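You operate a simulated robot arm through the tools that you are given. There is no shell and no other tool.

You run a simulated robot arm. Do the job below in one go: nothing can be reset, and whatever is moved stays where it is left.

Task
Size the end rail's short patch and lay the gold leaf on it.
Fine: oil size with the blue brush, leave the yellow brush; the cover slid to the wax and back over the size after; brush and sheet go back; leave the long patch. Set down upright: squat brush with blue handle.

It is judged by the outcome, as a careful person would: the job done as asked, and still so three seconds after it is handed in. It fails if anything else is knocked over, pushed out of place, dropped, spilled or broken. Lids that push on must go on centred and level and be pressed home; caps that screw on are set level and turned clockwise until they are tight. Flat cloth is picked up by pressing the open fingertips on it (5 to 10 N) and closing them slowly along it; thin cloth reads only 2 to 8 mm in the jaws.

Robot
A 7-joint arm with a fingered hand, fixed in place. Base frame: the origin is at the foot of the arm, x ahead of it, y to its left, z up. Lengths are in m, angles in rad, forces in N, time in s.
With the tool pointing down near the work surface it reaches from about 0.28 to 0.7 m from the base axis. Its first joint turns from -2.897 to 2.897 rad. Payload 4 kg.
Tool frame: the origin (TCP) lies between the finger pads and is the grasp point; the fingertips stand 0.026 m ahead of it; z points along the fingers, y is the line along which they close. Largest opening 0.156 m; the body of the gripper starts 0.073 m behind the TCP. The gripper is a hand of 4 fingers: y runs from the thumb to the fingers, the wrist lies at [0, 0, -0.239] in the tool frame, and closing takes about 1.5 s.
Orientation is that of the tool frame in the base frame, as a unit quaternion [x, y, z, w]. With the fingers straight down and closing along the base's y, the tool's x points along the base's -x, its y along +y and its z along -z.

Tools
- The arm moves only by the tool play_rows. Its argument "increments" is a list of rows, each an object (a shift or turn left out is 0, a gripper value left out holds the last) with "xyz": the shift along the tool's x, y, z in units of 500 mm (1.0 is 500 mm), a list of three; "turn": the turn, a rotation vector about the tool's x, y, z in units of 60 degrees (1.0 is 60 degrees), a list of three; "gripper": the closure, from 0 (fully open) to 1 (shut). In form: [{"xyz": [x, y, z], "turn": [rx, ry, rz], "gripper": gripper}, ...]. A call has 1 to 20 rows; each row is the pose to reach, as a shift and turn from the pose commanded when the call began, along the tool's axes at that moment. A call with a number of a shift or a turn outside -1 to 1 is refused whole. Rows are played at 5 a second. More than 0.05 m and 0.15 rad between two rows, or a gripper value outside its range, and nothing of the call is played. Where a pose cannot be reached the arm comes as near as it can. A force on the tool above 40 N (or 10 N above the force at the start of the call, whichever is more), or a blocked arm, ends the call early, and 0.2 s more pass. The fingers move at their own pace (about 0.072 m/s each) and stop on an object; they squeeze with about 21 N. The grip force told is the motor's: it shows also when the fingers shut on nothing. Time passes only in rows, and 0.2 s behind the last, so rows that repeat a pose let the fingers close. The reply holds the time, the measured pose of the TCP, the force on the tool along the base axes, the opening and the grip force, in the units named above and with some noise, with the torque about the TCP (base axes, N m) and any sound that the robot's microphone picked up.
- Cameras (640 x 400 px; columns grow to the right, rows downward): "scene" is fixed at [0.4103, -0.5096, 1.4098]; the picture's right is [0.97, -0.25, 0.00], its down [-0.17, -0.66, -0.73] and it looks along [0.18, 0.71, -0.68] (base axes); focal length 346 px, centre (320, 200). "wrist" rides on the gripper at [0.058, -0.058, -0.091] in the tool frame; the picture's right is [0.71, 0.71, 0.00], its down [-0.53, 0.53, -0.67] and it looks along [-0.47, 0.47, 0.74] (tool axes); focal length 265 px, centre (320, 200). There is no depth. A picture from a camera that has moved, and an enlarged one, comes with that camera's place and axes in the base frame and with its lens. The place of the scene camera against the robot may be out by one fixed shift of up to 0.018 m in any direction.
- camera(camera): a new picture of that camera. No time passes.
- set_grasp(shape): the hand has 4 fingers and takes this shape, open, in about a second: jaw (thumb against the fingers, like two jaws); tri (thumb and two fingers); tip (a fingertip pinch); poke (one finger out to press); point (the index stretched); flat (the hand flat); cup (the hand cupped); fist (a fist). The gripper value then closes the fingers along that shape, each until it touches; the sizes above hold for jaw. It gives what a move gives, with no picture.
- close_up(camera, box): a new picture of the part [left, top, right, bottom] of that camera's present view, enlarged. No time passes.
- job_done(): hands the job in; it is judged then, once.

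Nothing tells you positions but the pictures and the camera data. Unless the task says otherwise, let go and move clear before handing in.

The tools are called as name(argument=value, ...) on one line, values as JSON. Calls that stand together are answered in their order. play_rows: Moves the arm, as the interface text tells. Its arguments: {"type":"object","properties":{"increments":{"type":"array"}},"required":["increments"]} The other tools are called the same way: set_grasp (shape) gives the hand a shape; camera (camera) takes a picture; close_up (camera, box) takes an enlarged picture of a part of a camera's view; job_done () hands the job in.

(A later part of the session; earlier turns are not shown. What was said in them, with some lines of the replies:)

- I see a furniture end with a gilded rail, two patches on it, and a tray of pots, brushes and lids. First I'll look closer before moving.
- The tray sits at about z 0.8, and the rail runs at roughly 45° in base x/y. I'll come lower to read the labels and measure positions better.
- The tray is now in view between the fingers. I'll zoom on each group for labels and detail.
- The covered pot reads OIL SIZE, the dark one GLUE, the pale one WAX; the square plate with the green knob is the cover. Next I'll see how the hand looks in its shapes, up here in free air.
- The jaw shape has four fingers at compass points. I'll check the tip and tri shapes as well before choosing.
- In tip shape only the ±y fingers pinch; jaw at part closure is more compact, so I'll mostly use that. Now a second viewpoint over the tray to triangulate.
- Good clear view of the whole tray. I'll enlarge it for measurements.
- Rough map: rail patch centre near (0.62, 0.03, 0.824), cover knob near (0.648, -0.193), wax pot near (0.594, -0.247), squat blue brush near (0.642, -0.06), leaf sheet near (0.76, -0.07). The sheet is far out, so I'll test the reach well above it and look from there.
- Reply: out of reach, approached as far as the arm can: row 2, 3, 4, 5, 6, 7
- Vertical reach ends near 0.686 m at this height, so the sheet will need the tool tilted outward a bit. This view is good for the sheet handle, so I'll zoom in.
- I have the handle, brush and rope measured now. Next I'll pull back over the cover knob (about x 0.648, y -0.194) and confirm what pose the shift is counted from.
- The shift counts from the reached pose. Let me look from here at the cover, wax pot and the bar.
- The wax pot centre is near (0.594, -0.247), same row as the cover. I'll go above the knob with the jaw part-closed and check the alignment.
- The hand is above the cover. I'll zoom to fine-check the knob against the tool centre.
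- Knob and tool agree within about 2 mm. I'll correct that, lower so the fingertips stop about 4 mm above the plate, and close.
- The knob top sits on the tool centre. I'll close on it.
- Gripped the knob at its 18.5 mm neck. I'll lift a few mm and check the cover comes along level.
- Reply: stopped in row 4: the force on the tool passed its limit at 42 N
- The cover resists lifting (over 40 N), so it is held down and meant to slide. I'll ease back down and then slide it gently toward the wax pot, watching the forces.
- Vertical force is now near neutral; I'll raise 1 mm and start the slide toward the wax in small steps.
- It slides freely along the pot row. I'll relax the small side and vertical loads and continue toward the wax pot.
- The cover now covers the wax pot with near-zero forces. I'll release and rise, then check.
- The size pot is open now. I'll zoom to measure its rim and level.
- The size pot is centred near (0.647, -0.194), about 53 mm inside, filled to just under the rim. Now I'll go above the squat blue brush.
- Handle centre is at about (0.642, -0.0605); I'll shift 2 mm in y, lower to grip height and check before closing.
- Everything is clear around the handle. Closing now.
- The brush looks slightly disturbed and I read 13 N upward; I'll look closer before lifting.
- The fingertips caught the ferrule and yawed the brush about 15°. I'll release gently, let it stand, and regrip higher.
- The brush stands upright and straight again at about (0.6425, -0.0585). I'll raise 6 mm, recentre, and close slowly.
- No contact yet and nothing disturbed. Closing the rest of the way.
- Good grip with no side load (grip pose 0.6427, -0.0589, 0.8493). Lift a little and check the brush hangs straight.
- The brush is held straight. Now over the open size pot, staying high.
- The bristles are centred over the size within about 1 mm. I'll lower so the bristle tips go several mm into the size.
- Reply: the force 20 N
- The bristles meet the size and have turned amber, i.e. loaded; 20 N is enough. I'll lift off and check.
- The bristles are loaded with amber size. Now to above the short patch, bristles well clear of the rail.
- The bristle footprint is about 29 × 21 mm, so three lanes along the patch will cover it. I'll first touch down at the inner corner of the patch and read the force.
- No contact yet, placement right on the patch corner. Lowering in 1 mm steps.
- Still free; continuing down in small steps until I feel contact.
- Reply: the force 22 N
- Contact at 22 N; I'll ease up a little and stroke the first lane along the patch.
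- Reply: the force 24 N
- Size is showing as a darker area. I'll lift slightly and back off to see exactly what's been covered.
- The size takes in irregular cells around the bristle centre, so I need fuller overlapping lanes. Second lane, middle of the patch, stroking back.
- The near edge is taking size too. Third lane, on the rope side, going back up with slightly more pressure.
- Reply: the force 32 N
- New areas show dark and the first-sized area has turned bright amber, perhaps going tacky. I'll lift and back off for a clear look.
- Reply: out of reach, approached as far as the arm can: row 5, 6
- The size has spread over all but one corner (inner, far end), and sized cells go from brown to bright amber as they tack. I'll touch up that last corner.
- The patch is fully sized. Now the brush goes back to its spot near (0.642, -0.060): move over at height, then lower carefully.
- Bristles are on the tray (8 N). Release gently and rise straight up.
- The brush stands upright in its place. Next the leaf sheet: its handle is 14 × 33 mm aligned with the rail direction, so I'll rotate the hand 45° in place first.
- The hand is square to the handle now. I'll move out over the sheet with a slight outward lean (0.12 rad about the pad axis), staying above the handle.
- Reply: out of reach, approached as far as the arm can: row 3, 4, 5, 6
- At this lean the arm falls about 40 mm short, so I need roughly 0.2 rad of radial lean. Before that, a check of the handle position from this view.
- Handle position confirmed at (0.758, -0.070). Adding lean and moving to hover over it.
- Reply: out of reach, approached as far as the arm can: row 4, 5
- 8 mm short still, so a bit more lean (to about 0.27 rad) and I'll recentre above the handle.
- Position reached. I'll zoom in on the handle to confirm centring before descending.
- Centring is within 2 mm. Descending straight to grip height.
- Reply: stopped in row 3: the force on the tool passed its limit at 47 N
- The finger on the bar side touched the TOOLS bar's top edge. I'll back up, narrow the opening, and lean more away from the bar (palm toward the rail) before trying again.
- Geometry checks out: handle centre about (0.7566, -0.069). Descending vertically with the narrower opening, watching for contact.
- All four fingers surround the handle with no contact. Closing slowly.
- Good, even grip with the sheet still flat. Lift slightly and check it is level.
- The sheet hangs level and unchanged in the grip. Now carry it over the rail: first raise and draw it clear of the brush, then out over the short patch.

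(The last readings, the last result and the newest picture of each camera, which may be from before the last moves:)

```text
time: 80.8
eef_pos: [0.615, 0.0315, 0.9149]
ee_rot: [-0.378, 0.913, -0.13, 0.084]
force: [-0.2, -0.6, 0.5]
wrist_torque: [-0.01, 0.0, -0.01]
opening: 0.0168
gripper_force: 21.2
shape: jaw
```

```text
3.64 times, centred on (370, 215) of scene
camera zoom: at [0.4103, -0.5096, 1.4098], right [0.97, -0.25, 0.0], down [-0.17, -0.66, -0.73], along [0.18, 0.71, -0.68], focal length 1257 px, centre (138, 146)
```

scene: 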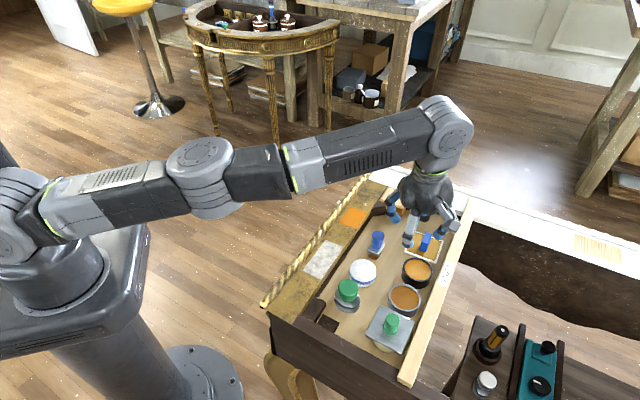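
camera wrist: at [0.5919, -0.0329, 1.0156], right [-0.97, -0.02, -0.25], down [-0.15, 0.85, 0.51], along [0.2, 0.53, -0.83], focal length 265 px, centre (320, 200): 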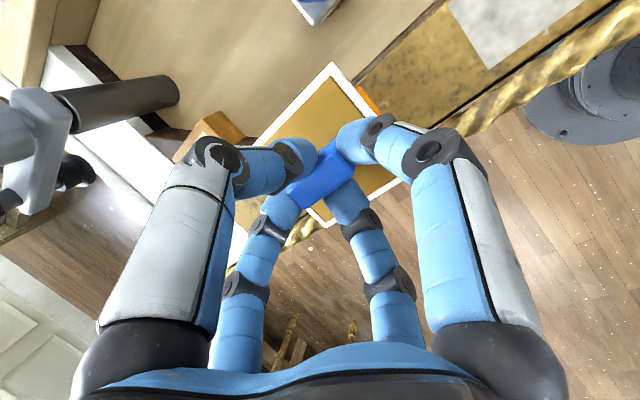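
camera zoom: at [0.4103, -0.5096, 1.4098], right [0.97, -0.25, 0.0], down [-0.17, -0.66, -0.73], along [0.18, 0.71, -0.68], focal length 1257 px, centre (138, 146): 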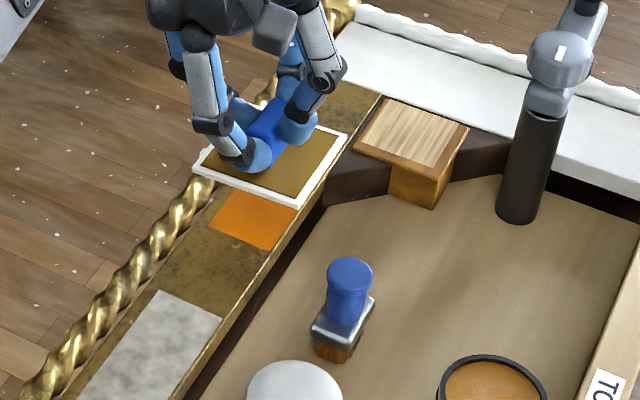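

The sheet is level over the patch. I'll lower to just above it and check alignment with patch and rope.

play_rows(increments=[{"xyz": [0.0016, 0.009, 0.0284], "gripper": 1.0}, {"xyz": [0.0033, 0.018, 0.0567]}, {"xyz": [0.0046, 0.0253, 0.08]}, {"xyz": [0.0046, 0.0253, 0.08]}])

close_up(camera="scene", box=[310, 170, 410, 260])

close_up(camera="wrist", box=[220, 50, 430, 240])

```text
time: 81.8
eef_pos: [0.6155, 0.0328, 0.8734]
ee_rot: [-0.377, 0.913, -0.131, 0.083]
force: [0.1, 0.1, -0.2]
wrist_torque: [0.04, -0.01, 0.01]
opening: 0.0166
gripper_force: 20.9
shape: jaw
```

```text
4.44 times, centred on (360, 215) of scene
camera zoom: at [0.4103, -0.5096, 1.4098], right [0.97, -0.25, 0.0], down [-0.17, -0.66, -0.73], along [0.18, 0.71, -0.68], focal length 1537 px, centre (142, 133)
```

zoom: 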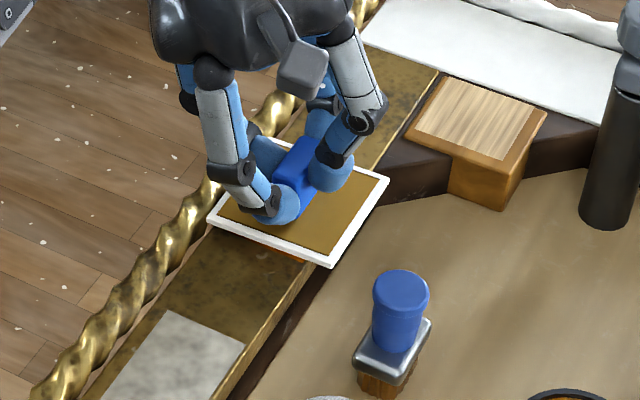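

```text
2.11 times, centred on (325, 145) of wrist
camera zoom: at [0.5926, -0.0319, 0.9735], right [-0.97, -0.02, -0.25], down [-0.15, 0.85, 0.51], along [0.2, 0.53, -0.82], focal length 559 px, centre (310, 316)
```

zoom: 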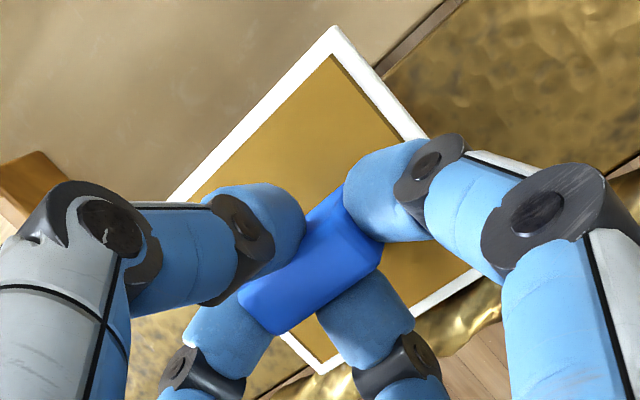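

play_rows(increments=[{"xyz": [0.003, -0.0019, 0.0004], "gripper": 1.0}, {"xyz": [0.0034, 0.0, 0.0061]}, {"xyz": [0.0037, 0.0017, 0.0118]}, {"xyz": [0.0037, 0.0017, 0.0118]}])

close_up(camera="scene", box=[310, 170, 410, 260])

```text
time: 82.8
eef_pos: [0.6157, 0.0298, 0.8673]
ee_rot: [-0.377, 0.913, -0.131, 0.083]
force: [-0.1, -0.1, 0.0]
wrist_torque: [0.02, -0.01, 0.02]
opening: 0.0166
gripper_force: 21.7
shape: jaw
```

```text
4.44 times, centred on (360, 215) of scene
camera zoom: at [0.4103, -0.5096, 1.4098], right [0.97, -0.25, 0.0], down [-0.17, -0.66, -0.73], along [0.18, 0.71, -0.68], focal length 1537 px, centre (142, 133)
```

zoom: 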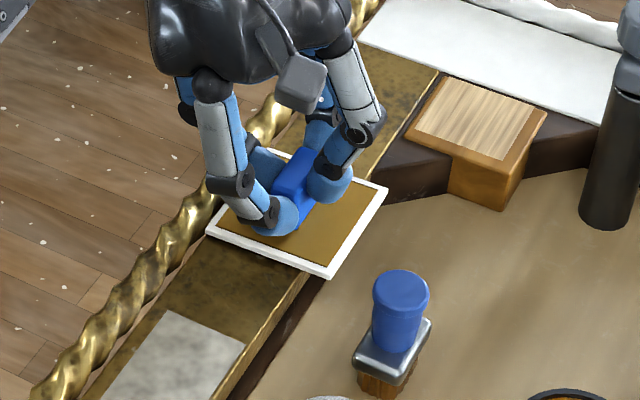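

The sheet covers the patch and clears the rope. Lowering in small steps until contact.

play_rows(increments=[{"xyz": [0.0001, 0.0006, 0.0019], "gripper": 1.0}, {"xyz": [0.0002, 0.0012, 0.0038]}, {"xyz": [0.0002, 0.0012, 0.0038]}])

```text
time: 83.6
eef_pos: [0.6164, 0.0306, 0.866]
ee_rot: [-0.377, 0.913, -0.131, 0.083]
force: [-0.1, -0.2, -0.2]
wrist_torque: [0.01, 0.0, -0.03]
opening: 0.0168
gripper_force: 20.6
shape: jaw
```

play_rows(increments=[{"xyz": [0.0001, 0.0006, 0.0019], "gripper": 1.0}, {"xyz": [0.0002, 0.0009, 0.0028]}, {"xyz": [0.0002, 0.0009, 0.0028]}])

```text
time: 84.4
eef_pos: [0.6146, 0.0307, 0.8654]
ee_rot: [-0.378, 0.913, -0.131, 0.083]
force: [0.4, 0.4, 0.7]
wrist_torque: [0.0, 0.06, -0.02]
opening: 0.0168
gripper_force: 21.1
shape: jaw
```

play_rows(increments=[{"xyz": [0.0001, 0.0003, 0.001], "gripper": 1.0}, {"xyz": [0.0001, 0.0006, 0.0019]}, {"xyz": [0.0001, 0.0006, 0.0019]}])

close_up(camera="scene", box=[320, 180, 390, 250])

```text
time: 85.2
eef_pos: [0.6157, 0.029, 0.8635]
ee_rot: [-0.378, 0.913, -0.132, 0.083]
force: [0.8, -1.7, 3.9]
wrist_torque: [0.01, 0.05, -0.02]
opening: 0.0169
gripper_force: 21.1
shape: jaw
```

```text
5.71 times, centred on (355, 215) of scene
camera zoom: at [0.4103, -0.5096, 1.4098], right [0.97, -0.25, 0.0], down [-0.17, -0.66, -0.73], along [0.18, 0.71, -0.68], focal length 1976 px, centre (120, 114)
```

zoom: 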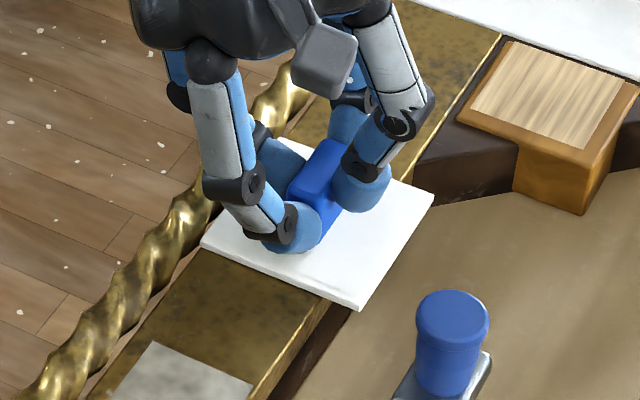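

The leaf has left the sheet (the pad is now white). A gentle press to seat it, then lift and look.

play_rows(increments=[{"xyz": [0.0001, 0.0003, 0.001], "gripper": 1.0}, {"xyz": [0.0001, 0.0006, 0.0015]}, {"xyz": [0.0001, 0.0006, 0.0015]}, {"xyz": [0.0001, 0.0006, 0.0015]}])

play_rows(increments=[{"xyz": [-0.0002, -0.0012, -0.0038], "gripper": 1.0}, {"xyz": [-0.0008, -0.0045, -0.0143]}, {"xyz": [-0.002, -0.0114, -0.036]}, {"xyz": [-0.0044, -0.0243, -0.0768]}, {"xyz": [-0.0044, -0.0243, -0.0768]}])

close_up(camera="scene", box=[310, 170, 410, 260])

camera(camera="wrist")

```text
time: 86.2
eef_pos: [0.6154, 0.0306, 0.8629]
ee_rot: [-0.377, 0.913, -0.131, 0.084]
force: [1.0, -0.8, 5.4]
wrist_torque: [0.01, 0.03, 0.02]
opening: 0.0171
gripper_force: 20.9
shape: jaw
```

```text
time: 87.4
eef_pos: [0.6145, 0.0306, 0.9028]
ee_rot: [-0.377, 0.913, -0.131, 0.084]
force: [-0.1, 0.2, 0.5]
wrist_torque: [0.01, -0.01, 0.02]
opening: 0.0168
gripper_force: 21.1
shape: jaw
```

```text
4.44 times, centred on (360, 215) of scene
camera zoom: at [0.4103, -0.5096, 1.4098], right [0.97, -0.25, 0.0], down [-0.17, -0.66, -0.73], along [0.18, 0.71, -0.68], focal length 1537 px, centre (142, 133)
```

zoom: 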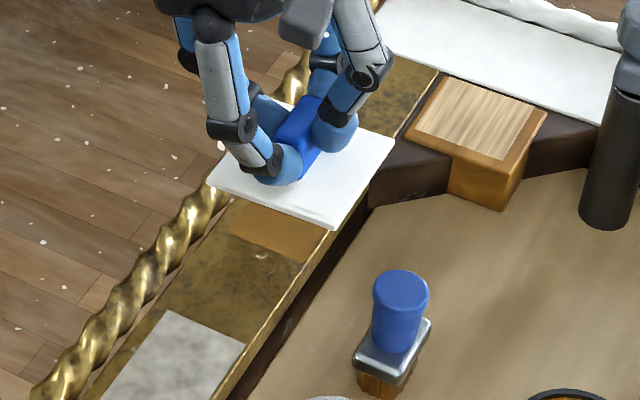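

```text
taken
camera wrist: at [0.591, -0.0342, 1.0036], right [-0.97, -0.02, -0.25], down [-0.15, 0.85, 0.51], along [0.2, 0.53, -0.82], focal length 265 px, centre (320, 200)
```

wrist: 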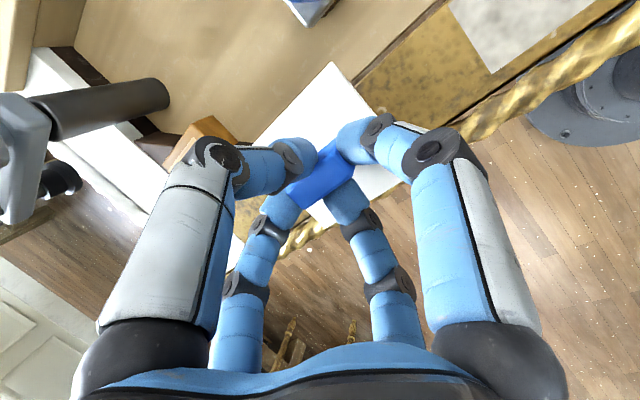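

The patch is gilded. Now the sheet goes back along the same path to its original spot.

play_rows(increments=[{"xyz": [-0.0014, -0.0075, -0.0236], "gripper": 1.0}, {"xyz": [-0.0192, -0.0743, 0.0007], "turn": [-0.0008, -0.0043, -0.0137]}, {"xyz": [-0.037, -0.1412, 0.0249], "turn": [-0.0016, -0.0086, -0.0273]}, {"xyz": [-0.0548, -0.208, 0.0492], "turn": [-0.0024, -0.0129, -0.041]}, {"xyz": [-0.052, -0.2505, 0.1108], "turn": [-0.0024, -0.0129, -0.041]}, {"xyz": [-0.0492, -0.293, 0.1724], "turn": [-0.0024, -0.0129, -0.041]}, {"xyz": [-0.0492, -0.293, 0.1724], "turn": [-0.0024, -0.0129, -0.041]}])

camera(camera="wrist")

close_up(camera="scene", box=[380, 180, 480, 280])

close_up(camera="scene", box=[310, 170, 410, 260])

```text
time: 89.0
eef_pos: [0.7532, -0.0665, 0.8636]
ee_rot: [-0.399, 0.904, -0.128, 0.087]
force: [0.0, 0.4, -0.2]
wrist_torque: [-0.01, 0.0, 0.01]
opening: 0.017
gripper_force: 21.6
shape: jaw
```

```text
taken
camera wrist: at [0.7318, -0.1332, 0.9645], right [-0.97, -0.07, -0.25], down [-0.19, 0.84, 0.51], along [0.18, 0.54, -0.83], focal length 265 px, centre (320, 200)
```

wrist: 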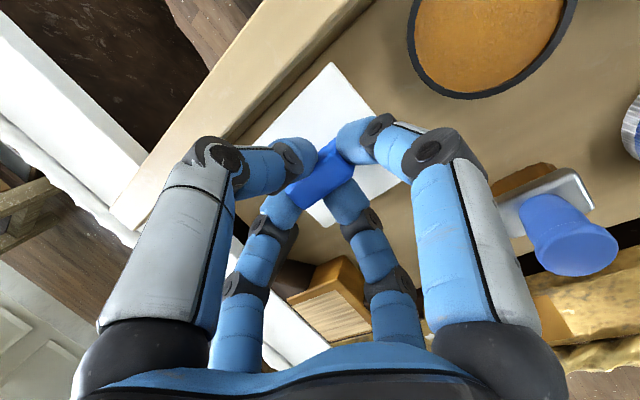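

```text
4.00 times, centred on (430, 230) of scene
camera zoom: at [0.4103, -0.5096, 1.4098], right [0.97, -0.25, 0.0], down [-0.17, -0.66, -0.73], along [0.18, 0.71, -0.68], focal length 1383 px, centre (-120, 80)
```

zoom: 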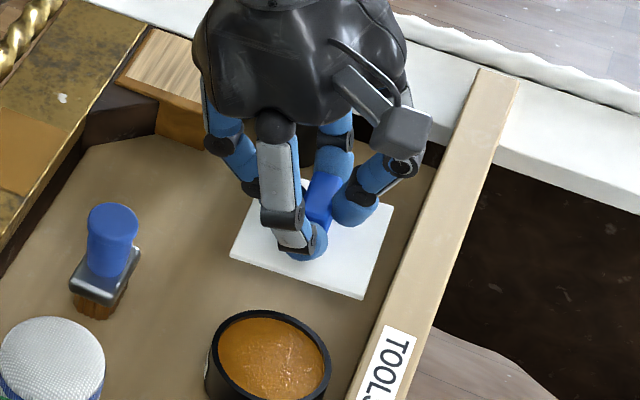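

```text
4.44 times, centred on (360, 215) of scene
camera zoom: at [0.4103, -0.5096, 1.4098], right [0.97, -0.25, 0.0], down [-0.17, -0.66, -0.73], along [0.18, 0.71, -0.68], focal length 1537 px, centre (142, 133)
```

zoom: 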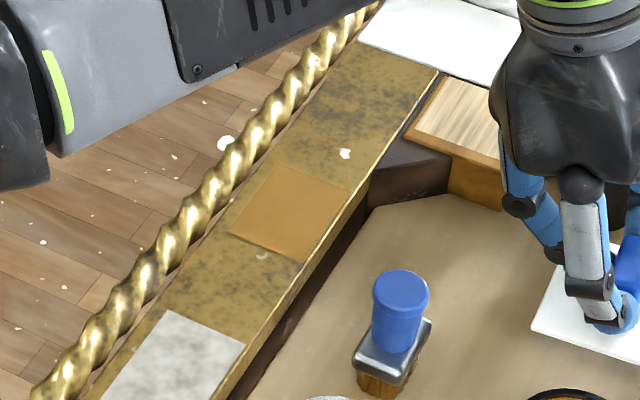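

The patch is evenly gilded. The sheet is above its spot; lowering it.

play_rows(increments=[{"xyz": [0.001, 0.0072, 0.017], "gripper": 1.0}, {"xyz": [0.002, 0.0132, 0.035]}, {"xyz": [0.0029, 0.0192, 0.0515]}, {"xyz": [0.0029, 0.0192, 0.0515]}])

close_up(camera="scene", box=[380, 180, 480, 280])

```text
time: 90.0
eef_pos: [0.7518, -0.0651, 0.8374]
ee_rot: [-0.398, 0.904, -0.128, 0.086]
force: [0.9, -0.5, 0.6]
wrist_torque: [0.01, -0.02, 0.0]
opening: 0.0168
gripper_force: 20.8
shape: jaw
```

```text
4.00 times, centred on (430, 230) of scene
camera zoom: at [0.4103, -0.5096, 1.4098], right [0.97, -0.25, 0.0], down [-0.17, -0.66, -0.73], along [0.18, 0.71, -0.68], focal length 1383 px, centre (-120, 80)
```

zoom: 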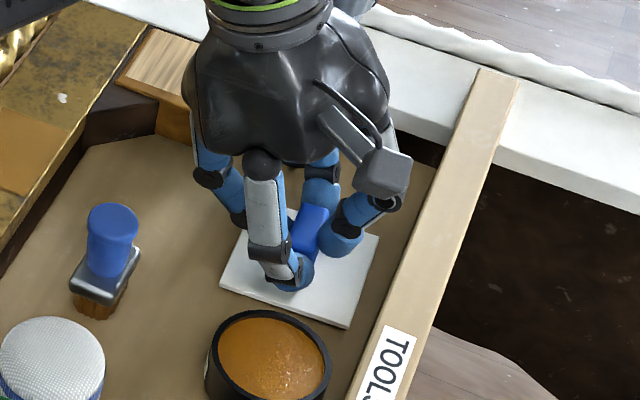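

play_rows(increments=[{"xyz": [0.0001, 0.0006, 0.0019], "gripper": 1.0}, {"xyz": [0.0002, 0.0009, 0.0029]}, {"xyz": [0.0002, 0.0009, 0.0029]}])

```text
time: 90.8
eef_pos: [0.7513, -0.067, 0.8373]
ee_rot: [-0.398, 0.904, -0.129, 0.087]
force: [0.6, -0.2, -0.1]
wrist_torque: [-0.01, 0.04, 0.02]
opening: 0.017
gripper_force: 21.5
shape: jaw
```

play_rows(increments=[{"xyz": [0.0001, 0.0006, 0.0019], "gripper": 1.0}, {"xyz": [0.0002, 0.0009, 0.0029]}, {"xyz": [0.0002, 0.0009, 0.0029]}])

close_up(camera="wrist", box=[220, 50, 430, 240])

```text
time: 91.6
eef_pos: [0.7506, -0.0667, 0.8362]
ee_rot: [-0.398, 0.904, -0.128, 0.087]
force: [0.7, 0.4, 0.1]
wrist_torque: [-0.02, 0.0, 0.02]
opening: 0.0169
gripper_force: 20.8
shape: jaw
```

```text
2.11 times, centred on (325, 145) of wrist
camera zoom: at [0.7305, -0.1322, 0.9365], right [-0.97, -0.07, -0.25], down [-0.19, 0.84, 0.51], along [0.18, 0.54, -0.83], focal length 559 px, centre (310, 316)
```

zoom: 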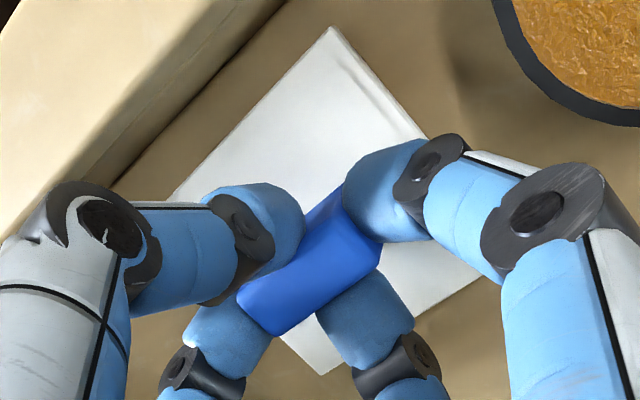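

play_rows(increments=[{"xyz": [0.0001, 0.0006, 0.0019], "gripper": 1.0}, {"xyz": [0.0001, 0.0006, 0.0019]}, {"xyz": [0.0001, 0.0006, 0.0019]}])

```text
time: 92.4
eef_pos: [0.7509, -0.0669, 0.8351]
ee_rot: [-0.397, 0.904, -0.129, 0.087]
force: [-0.2, 0.5, 1.5]
wrist_torque: [0.03, 0.02, 0.0]
opening: 0.0171
gripper_force: 20.9
shape: jaw
```

play_rows(increments=[{"xyz": [0.0001, 0.0005, 0.0015], "gripper": 1.0}, {"xyz": [0.0001, 0.0005, 0.0015]}, {"xyz": [0.0001, 0.0005, 0.0015]}])

close_up(camera="scene", box=[390, 200, 470, 280])

```text
time: 93.2
eef_pos: [0.751, -0.068, 0.8339]
ee_rot: [-0.398, 0.904, -0.129, 0.087]
force: [0.9, -1.1, 3.1]
wrist_torque: [0.01, 0.01, -0.01]
opening: 0.017
gripper_force: 21.0
shape: jaw
```

```text
5.00 times, centred on (430, 240) of scene
camera zoom: at [0.4103, -0.5096, 1.4098], right [0.97, -0.25, 0.0], down [-0.17, -0.66, -0.73], along [0.18, 0.71, -0.68], focal length 1729 px, centre (-230, 0)
```

zoom: 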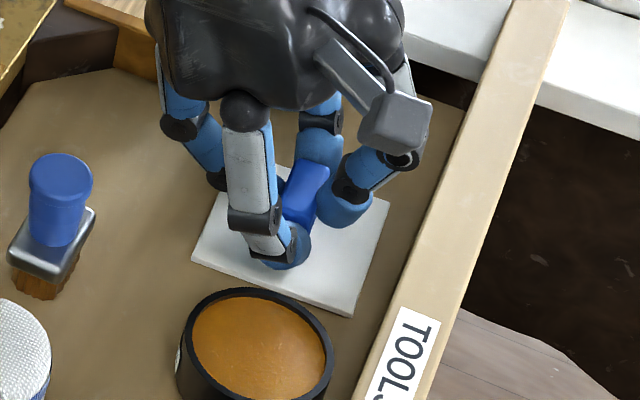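

Sheet is down at its original place. Releasing to the narrow opening and lifting straight off.

play_rows(increments=[{"gripper": 0.95}, {"gripper": 0.88}, {"gripper": 0.82}, {"gripper": 0.76}, {"gripper": 0.71}, {"gripper": 0.71}, {"gripper": 0.71}, {"xyz": [-0.001, -0.006, -0.019]}, {"xyz": [-0.0026, -0.015, -0.0476]}, {"xyz": [-0.0042, -0.0241, -0.0761]}, {"xyz": [-0.0042, -0.0241, -0.0761]}])

camera(camera="wrist")

close_up(camera="scene", box=[390, 200, 470, 280])

```text
time: 95.6
eef_pos: [0.7519, -0.0666, 0.8741]
ee_rot: [-0.398, 0.904, -0.129, 0.087]
force: [0.5, -0.9, 0.5]
wrist_torque: [0.01, -0.01, -0.04]
opening: 0.0449
gripper_force: 0.0
shape: jaw
```

```text
taken
camera wrist: at [0.7298, -0.1315, 0.9752], right [-0.97, -0.07, -0.25], down [-0.19, 0.84, 0.51], along [0.18, 0.54, -0.83], focal length 265 px, centre (320, 200)
```

wrist: 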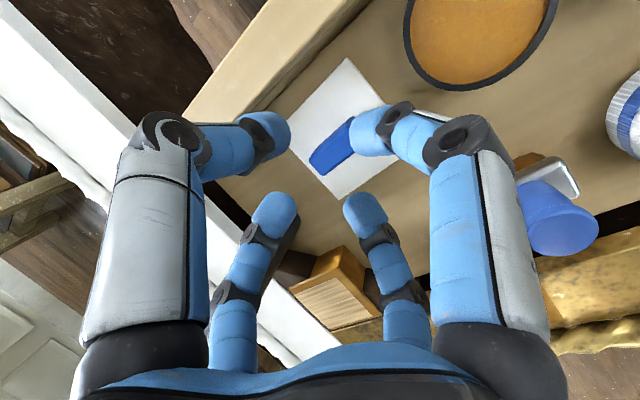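

```text
5.00 times, centred on (430, 240) of scene
camera zoom: at [0.4103, -0.5096, 1.4098], right [0.97, -0.25, 0.0], down [-0.17, -0.66, -0.73], along [0.18, 0.71, -0.68], focal length 1729 px, centre (-230, 0)
```

zoom: 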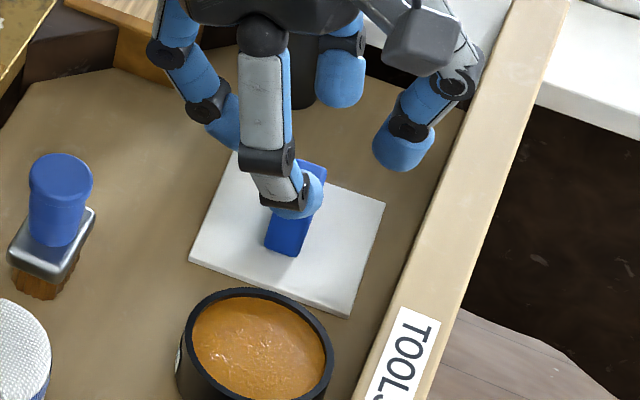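

The sheet is back in place. Now I'll straighten the hand and go above the cover on the wax pot to slide it back over the size.

play_rows(increments=[{"xyz": [-0.0032, -0.018, -0.057], "gripper": 0.71}, {"xyz": [0.0643, -0.0239, -0.0726], "turn": [-0.0364, 0.0245, 0.1121], "gripper": 0.55}, {"xyz": [0.1317, -0.0299, -0.0883], "turn": [-0.0728, 0.049, 0.2243]}, {"xyz": [0.1992, -0.0358, -0.1039], "turn": [-0.1092, 0.0735, 0.3364]}, {"xyz": [0.2666, -0.0418, -0.1195], "turn": [-0.1455, 0.0981, 0.4486]}, {"xyz": [0.3341, -0.0477, -0.1351], "turn": [-0.1819, 0.1226, 0.5607]}, {"xyz": [0.4016, -0.0537, -0.1508], "turn": [-0.2183, 0.1471, 0.6729]}, {"xyz": [0.469, -0.0596, -0.1664], "turn": [-0.2547, 0.1716, 0.785]}, {"xyz": [0.469, -0.0596, -0.1664], "turn": [-0.2547, 0.1716, 0.785]}])

camera(camera="wrist")

close_up(camera="wrist", box=[260, 40, 390, 160])

camera(camera="scene")

```text
time: 97.6
eef_pos: [0.5943, -0.2467, 0.9499]
ee_rot: [0.0, 1.0, 0.0, -0.001]
force: [0.5, -0.4, -0.1]
wrist_torque: [0.03, 0.01, -0.03]
opening: 0.0698
gripper_force: 0.1
shape: jaw
```

```text
taken
camera wrist: at [0.5371, -0.3053, 1.0407], right [-0.71, 0.71, 0.0], down [0.53, 0.53, 0.67], along [0.47, 0.47, -0.74], focal length 265 px, centre (320, 200)
```

wrist: 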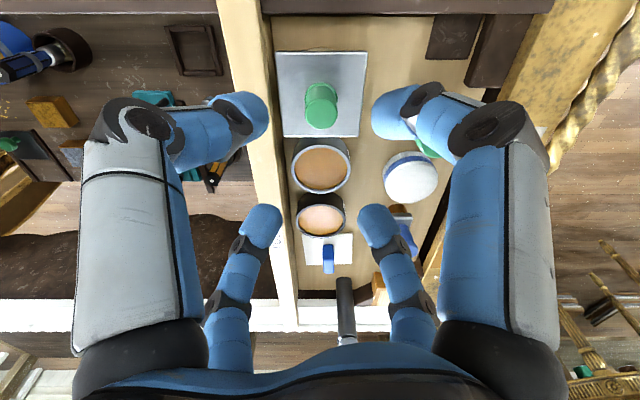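

```text
3.33 times, centred on (325, 100) of wrist
camera zoom: at [0.5371, -0.3053, 1.0407], right [-0.71, 0.71, 0.0], down [0.53, 0.53, 0.67], along [0.47, 0.47, -0.74], focal length 885 px, centre (303, 533)
```

zoom: 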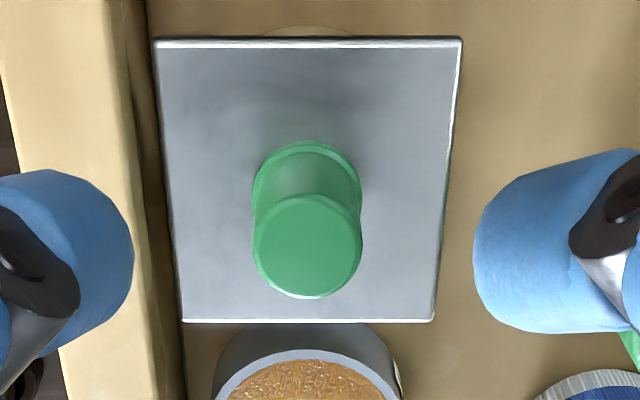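

```text
taken
```

scene: 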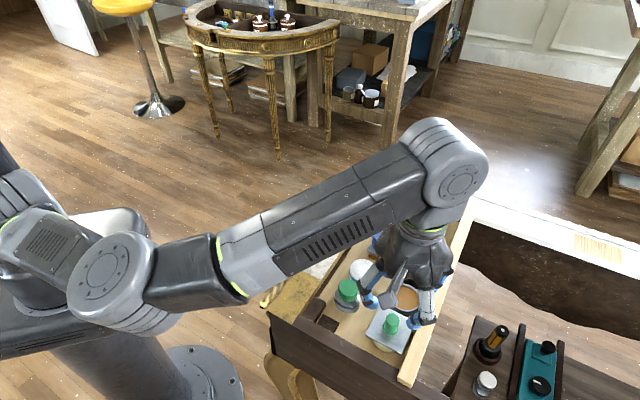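

Straight above the knob within 1 mm. Descend and grip as before.

play_rows(increments=[{"xyz": [0.0028, 0, 0.06], "gripper": 0.55}, {"xyz": [0.0028, 0, 0.12]}, {"xyz": [0.0028, 0, 0.165]}, {"xyz": [0.0028, 0, 0.183]}, {"xyz": [0.0028, 0, 0.183]}])

camera(camera="wrist")

```text
time: 98.8
eef_pos: [0.5924, -0.2477, 0.8564]
ee_rot: [0.0, 1.0, 0.0, 0.0]
force: [-1.1, -0.4, 4.0]
wrist_torque: [0.04, -0.02, 0.0]
opening: 0.0702
gripper_force: 0.0
shape: jaw
```

```text
taken
camera wrist: at [0.5354, -0.3056, 0.9477], right [-0.71, 0.71, 0.0], down [0.53, 0.53, 0.67], along [0.47, 0.47, -0.74], focal length 265 px, centre (320, 200)
```

wrist: 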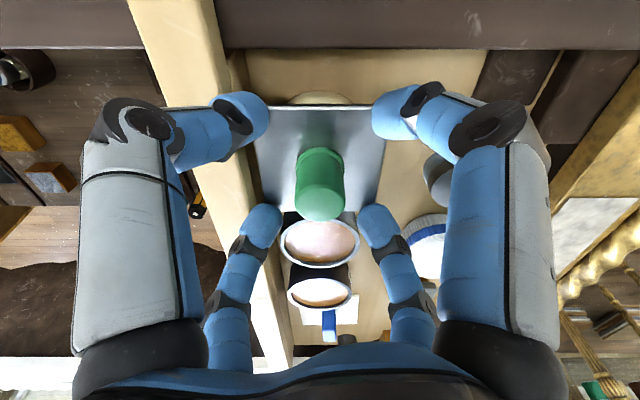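

A light 4 N touch, so I'll raise 2 mm before closing.

play_rows(increments=[{"xyz": [0, 0, -0.004], "gripper": 0.55}, {"xyz": [0, 0, -0.004], "gripper": 0.7}, {"xyz": [0, 0, -0.004], "gripper": 0.8}, {"xyz": [0, 0, -0.004], "gripper": 0.88}, {"xyz": [0, 0, -0.004], "gripper": 0.95}, {"xyz": [0, 0, -0.004], "gripper": 1.0}, {"xyz": [0, 0, -0.004], "gripper": 1.0}, {"xyz": [0, 0, -0.004], "gripper": 1.0}])

camera(camera="wrist")

```text
time: 100.6
eef_pos: [0.5924, -0.2478, 0.8588]
ee_rot: [-0.002, 1.0, -0.001, -0.001]
force: [-0.1, 0.0, -5.0]
wrist_torque: [-0.04, -0.03, 0.0]
opening: 0.017
gripper_force: 20.7
shape: jaw
```

```text
taken
camera wrist: at [0.5352, -0.3054, 0.9491], right [-0.71, 0.71, 0.0], down [0.53, 0.53, 0.67], along [0.47, 0.47, -0.74], focal length 265 px, centre (320, 200)
```

wrist: 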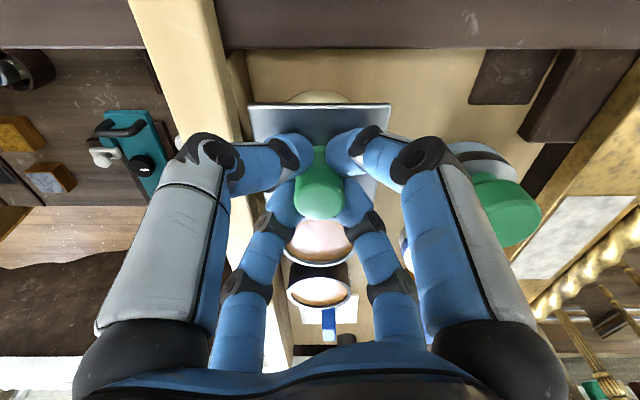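

Gripped. Sliding the cover back toward the size pot, first half.

play_rows(increments=[{"xyz": [-0.0057, 0.0057, 0.001], "gripper": 1.0}, {"xyz": [-0.0113, 0.0113, 0.001]}, {"xyz": [-0.017, 0.017, 0.001]}, {"xyz": [-0.0226, 0.0226, 0.001]}, {"xyz": [-0.0283, 0.0283, 0.001]}, {"xyz": [-0.0339, 0.0339, 0.001]}, {"xyz": [-0.0396, 0.0396, 0.001]}, {"xyz": [-0.0453, 0.0453, 0.001]}, {"xyz": [-0.0509, 0.0509, 0.001]}, {"xyz": [-0.0566, 0.0566, 0.001]}, {"xyz": [-0.0566, 0.0566, 0.001]}])

camera(camera="wrist")

```text
time: 103.0
eef_pos: [0.6204, -0.2193, 0.8582]
ee_rot: [-0.001, 1.0, 0.0, 0.0]
force: [3.1, -3.0, -16.4]
wrist_torque: [-0.06, -0.04, 0.02]
opening: 0.0173
gripper_force: 20.8
shape: jaw
```

```text
taken
camera wrist: at [0.5641, -0.2762, 0.9496], right [-0.71, 0.71, 0.0], down [0.53, 0.53, 0.67], along [0.47, 0.47, -0.74], focal length 265 px, centre (320, 200)
```

wrist: 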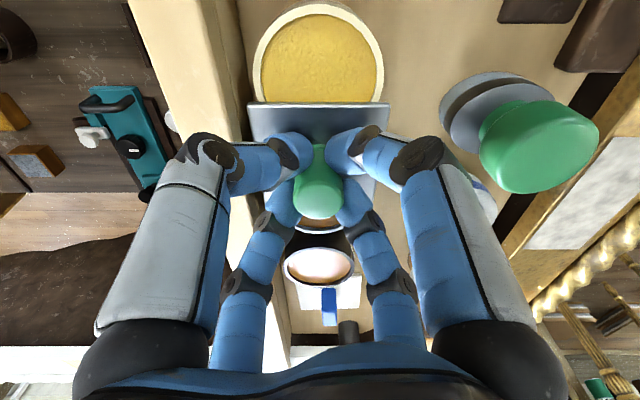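

Moving well; I'll lower 1.5 mm to relax the pull and finish the slide.

play_rows(increments=[{"xyz": [-0.0006, -0.0006, 0.003], "gripper": 1.0}, {"xyz": [-0.0063, 0.0051, 0.003]}, {"xyz": [-0.0119, 0.0107, 0.003]}, {"xyz": [-0.0176, 0.0164, 0.003]}, {"xyz": [-0.0232, 0.022, 0.003]}, {"xyz": [-0.0289, 0.0277, 0.003]}, {"xyz": [-0.0345, 0.0333, 0.003]}, {"xyz": [-0.0402, 0.039, 0.003]}, {"xyz": [-0.0459, 0.0447, 0.003]}, {"xyz": [-0.0504, 0.0492, 0.003]}, {"xyz": [-0.0504, 0.0492, 0.003]}])

camera(camera="wrist")

close_up(camera="scene", box=[340, 240, 460, 350])

```text
time: 105.4
eef_pos: [0.6449, -0.1927, 0.8584]
ee_rot: [0.0, 1.0, 0.001, -0.001]
force: [1.5, -1.8, -2.5]
wrist_torque: [-0.06, -0.04, 0.0]
opening: 0.0171
gripper_force: 21.1
shape: jaw
```

```text
taken
camera wrist: at [0.589, -0.2511, 0.949], right [-0.71, 0.71, 0.0], down [0.53, 0.53, 0.67], along [0.47, 0.47, -0.74], focal length 265 px, centre (320, 200)
```

wrist: 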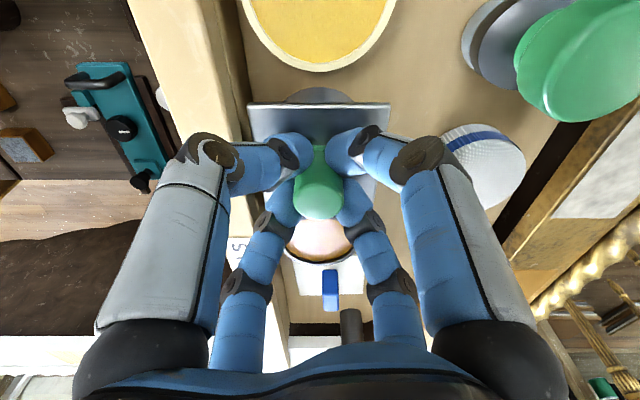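

```text
3.64 times, centred on (400, 295) of scene
camera zoom: at [0.4103, -0.5096, 1.4098], right [0.97, -0.25, 0.0], down [-0.17, -0.66, -0.73], along [0.18, 0.71, -0.68], focal length 1257 px, centre (29, -146)
```

zoom: 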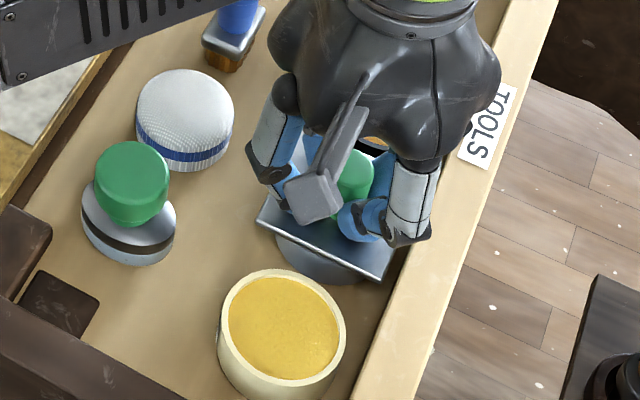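

The cover is back over the size. Release and rise.

play_rows(increments=[{"gripper": 0.9}, {"gripper": 0.8}, {"gripper": 0.65}, {"gripper": 0.55}, {"gripper": 0.55}, {"gripper": 0.55}, {"xyz": [0, 0, -0.04]}, {"xyz": [0, 0, -0.12]}, {"xyz": [0, 0, -0.2]}, {"xyz": [0, 0, -0.28]}, {"xyz": [0, 0, -0.28]}])

camera(camera="wrist")

close_up(camera="wrist", box=[260, 0, 440, 240])

close_up(camera="scene", box=[340, 240, 460, 350])

```text
time: 107.8
eef_pos: [0.6437, -0.1914, 0.9975]
ee_rot: [-0.001, 1.0, 0.0, -0.001]
force: [0.3, 0.3, 0.3]
wrist_torque: [0.0, 0.02, -0.02]
opening: 0.0697
gripper_force: 0.1
shape: jaw
```

```text
taken
camera wrist: at [0.5872, -0.2509, 1.0886], right [-0.71, 0.71, 0.0], down [0.53, 0.53, 0.67], along [0.47, 0.47, -0.74], focal length 265 px, centre (320, 200)
```

wrist: 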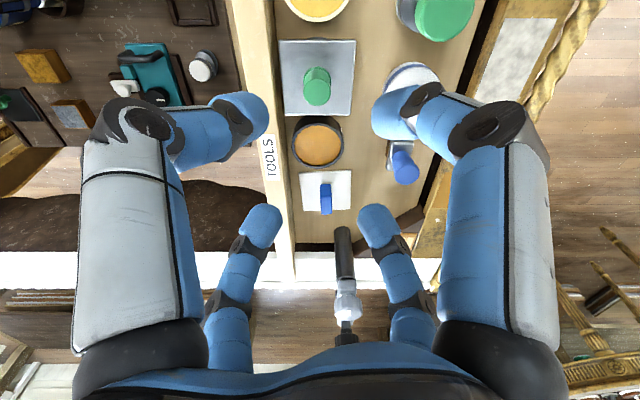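

```text
1.67 times, centred on (350, 120) of wrist
camera zoom: at [0.5872, -0.2509, 1.0886], right [-0.71, 0.71, 0.0], down [0.53, 0.53, 0.67], along [0.47, 0.47, -0.74], focal length 442 px, centre (270, 333)
```

zoom: 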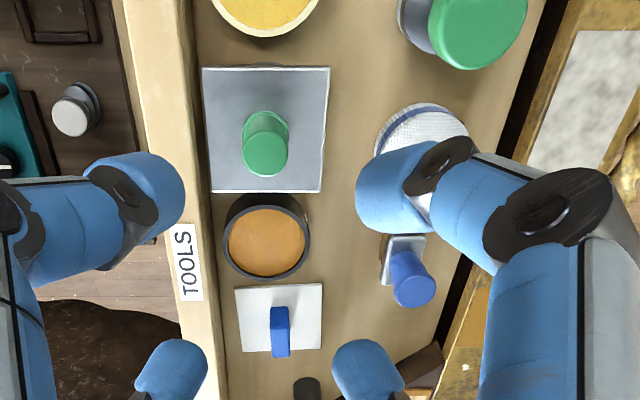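

```text
3.64 times, centred on (400, 295) of scene
camera zoom: at [0.4103, -0.5096, 1.4098], right [0.97, -0.25, 0.0], down [-0.17, -0.66, -0.73], along [0.18, 0.71, -0.68], focal length 1257 px, centre (29, -146)
```

zoom: 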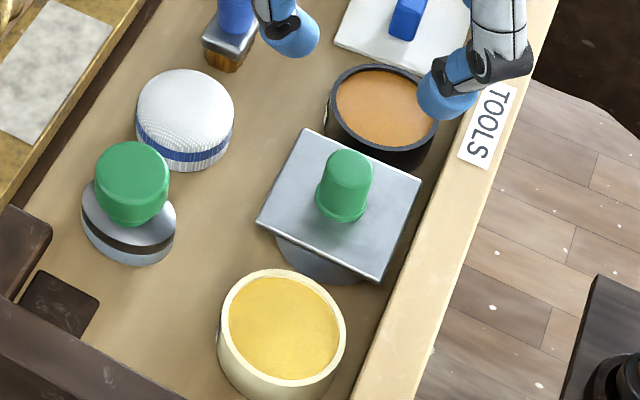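

The cover is back exactly where it began and all pots are undisturbed. I'll retreat to the start pose and take final views.

play_rows(increments=[{"xyz": [0.03, 0.02, -0.08], "gripper": 0.4}, {"xyz": [0.08, 0.045, -0.14]}, {"xyz": [0.14, 0.075, -0.2]}, {"xyz": [0.2, 0.11, -0.25]}, {"xyz": [0.27, 0.15, -0.29]}, {"xyz": [0.34, 0.188, -0.32]}, {"xyz": [0.34, 0.188, -0.32], "gripper": 0}, {"xyz": [0.34, 0.188, -0.32]}])

camera(camera="scene")

close_up(camera="scene", box=[310, 180, 460, 300])

close_up(camera="scene", box=[320, 180, 400, 260])

close_up(camera="wrist", box=[150, 0, 360, 250])

```text
time: 109.6
eef_pos: [0.4762, -0.0976, 1.1569]
ee_rot: [0.0, 1.0, 0.0, -0.001]
force: [-0.4, 0.6, 1.1]
wrist_torque: [0.0, 0.01, 0.01]
opening: 0.1558
gripper_force: 0.1
shape: jaw
```

```text
taken
```

scene: 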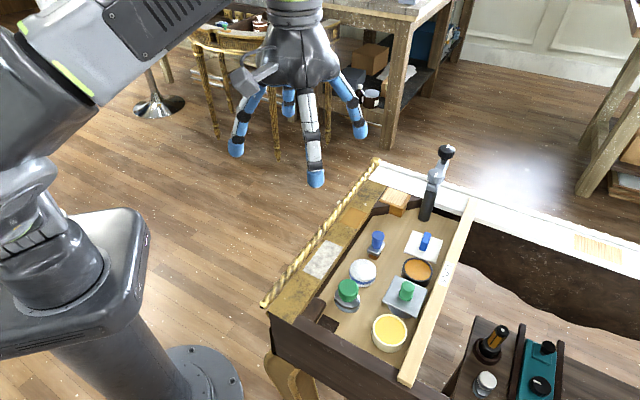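

```text
3.33 times, centred on (385, 240) of scene
camera zoom: at [0.4103, -0.5096, 1.4098], right [0.97, -0.25, 0.0], down [-0.17, -0.66, -0.73], along [0.18, 0.71, -0.68], focal length 1153 px, centre (103, 67)
```

zoom: 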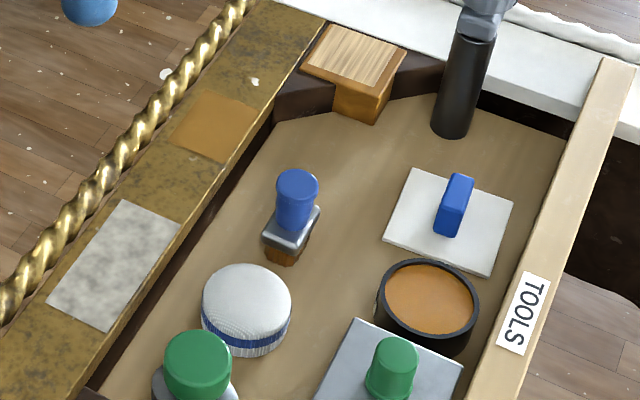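

```text
5.00 times, centred on (360, 220) of scene
camera zoom: at [0.4103, -0.5096, 1.4098], right [0.97, -0.25, 0.0], down [-0.17, -0.66, -0.73], along [0.18, 0.71, -0.68], focal length 1729 px, centre (120, 100)
```

zoom: 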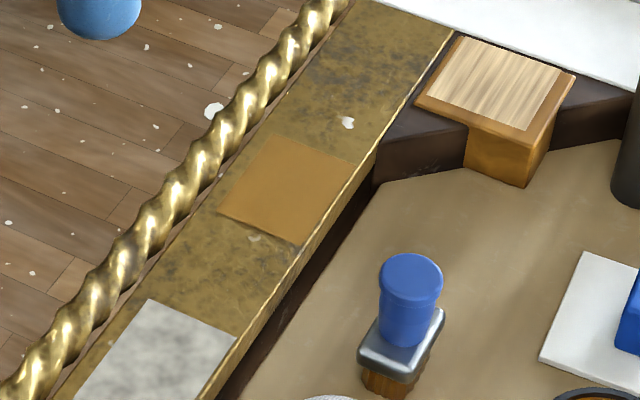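

```text
1.60 times, centred on (255, 125) of wrist
camera zoom: at [0.4191, -0.1556, 1.2471], right [-0.71, 0.71, 0.0], down [0.53, 0.53, 0.67], along [0.47, 0.47, -0.74], focal length 425 px, centre (424, 320)
```

zoom: 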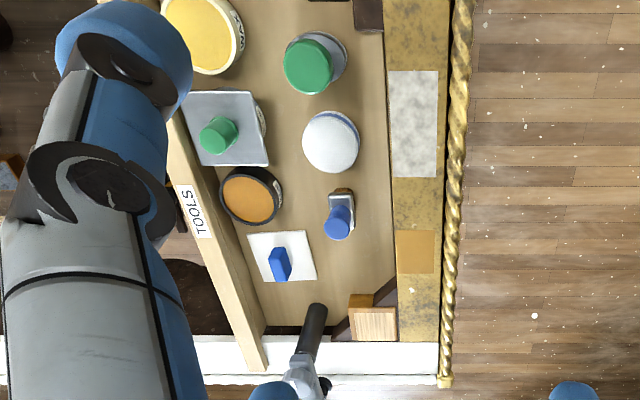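

The short patch now carries an even layer of gold leaf, and the long patch is untouched. The brush stands upright in its place, the sheet is back, the cover is over the oil size, and the arm is clear, so I'm handing in.

job_done()

```text
The job is handed in.
```

The short patch on the end rail is sized and gilded, and I've handed the job in. In the final pictures the leaf covers the whole patch evenly and the long patch is untouched.

- **Cover:** I slid it to the wax while I worked, then back over the oil size, to within about 1 mm of where it started. When I first tried to lift it a few millimetres, it resisted with over 40 N and did not come free. After that I only slid it.
- **Brush:** the squat blue brush is back in its spot, standing upright. My first grip caught the metal collar and twisted it about 15°. I let go, it settled upright again, and I gripped it higher.
- **Size:** I used only the oil size, and only with the blue brush. It took several strokes plus a touch-up of one corner to cover the patch. The yellow brush was not touched.
- **Sheet:** the leaf came off cleanly, and the sheet is back in its original place, now white. Reaching for it the first time, one finger touched the top edge of the TOOLS bar with about 47 N. Nothing looked moved or damaged, and I changed the approach.

Nothing else in the tray looks moved.
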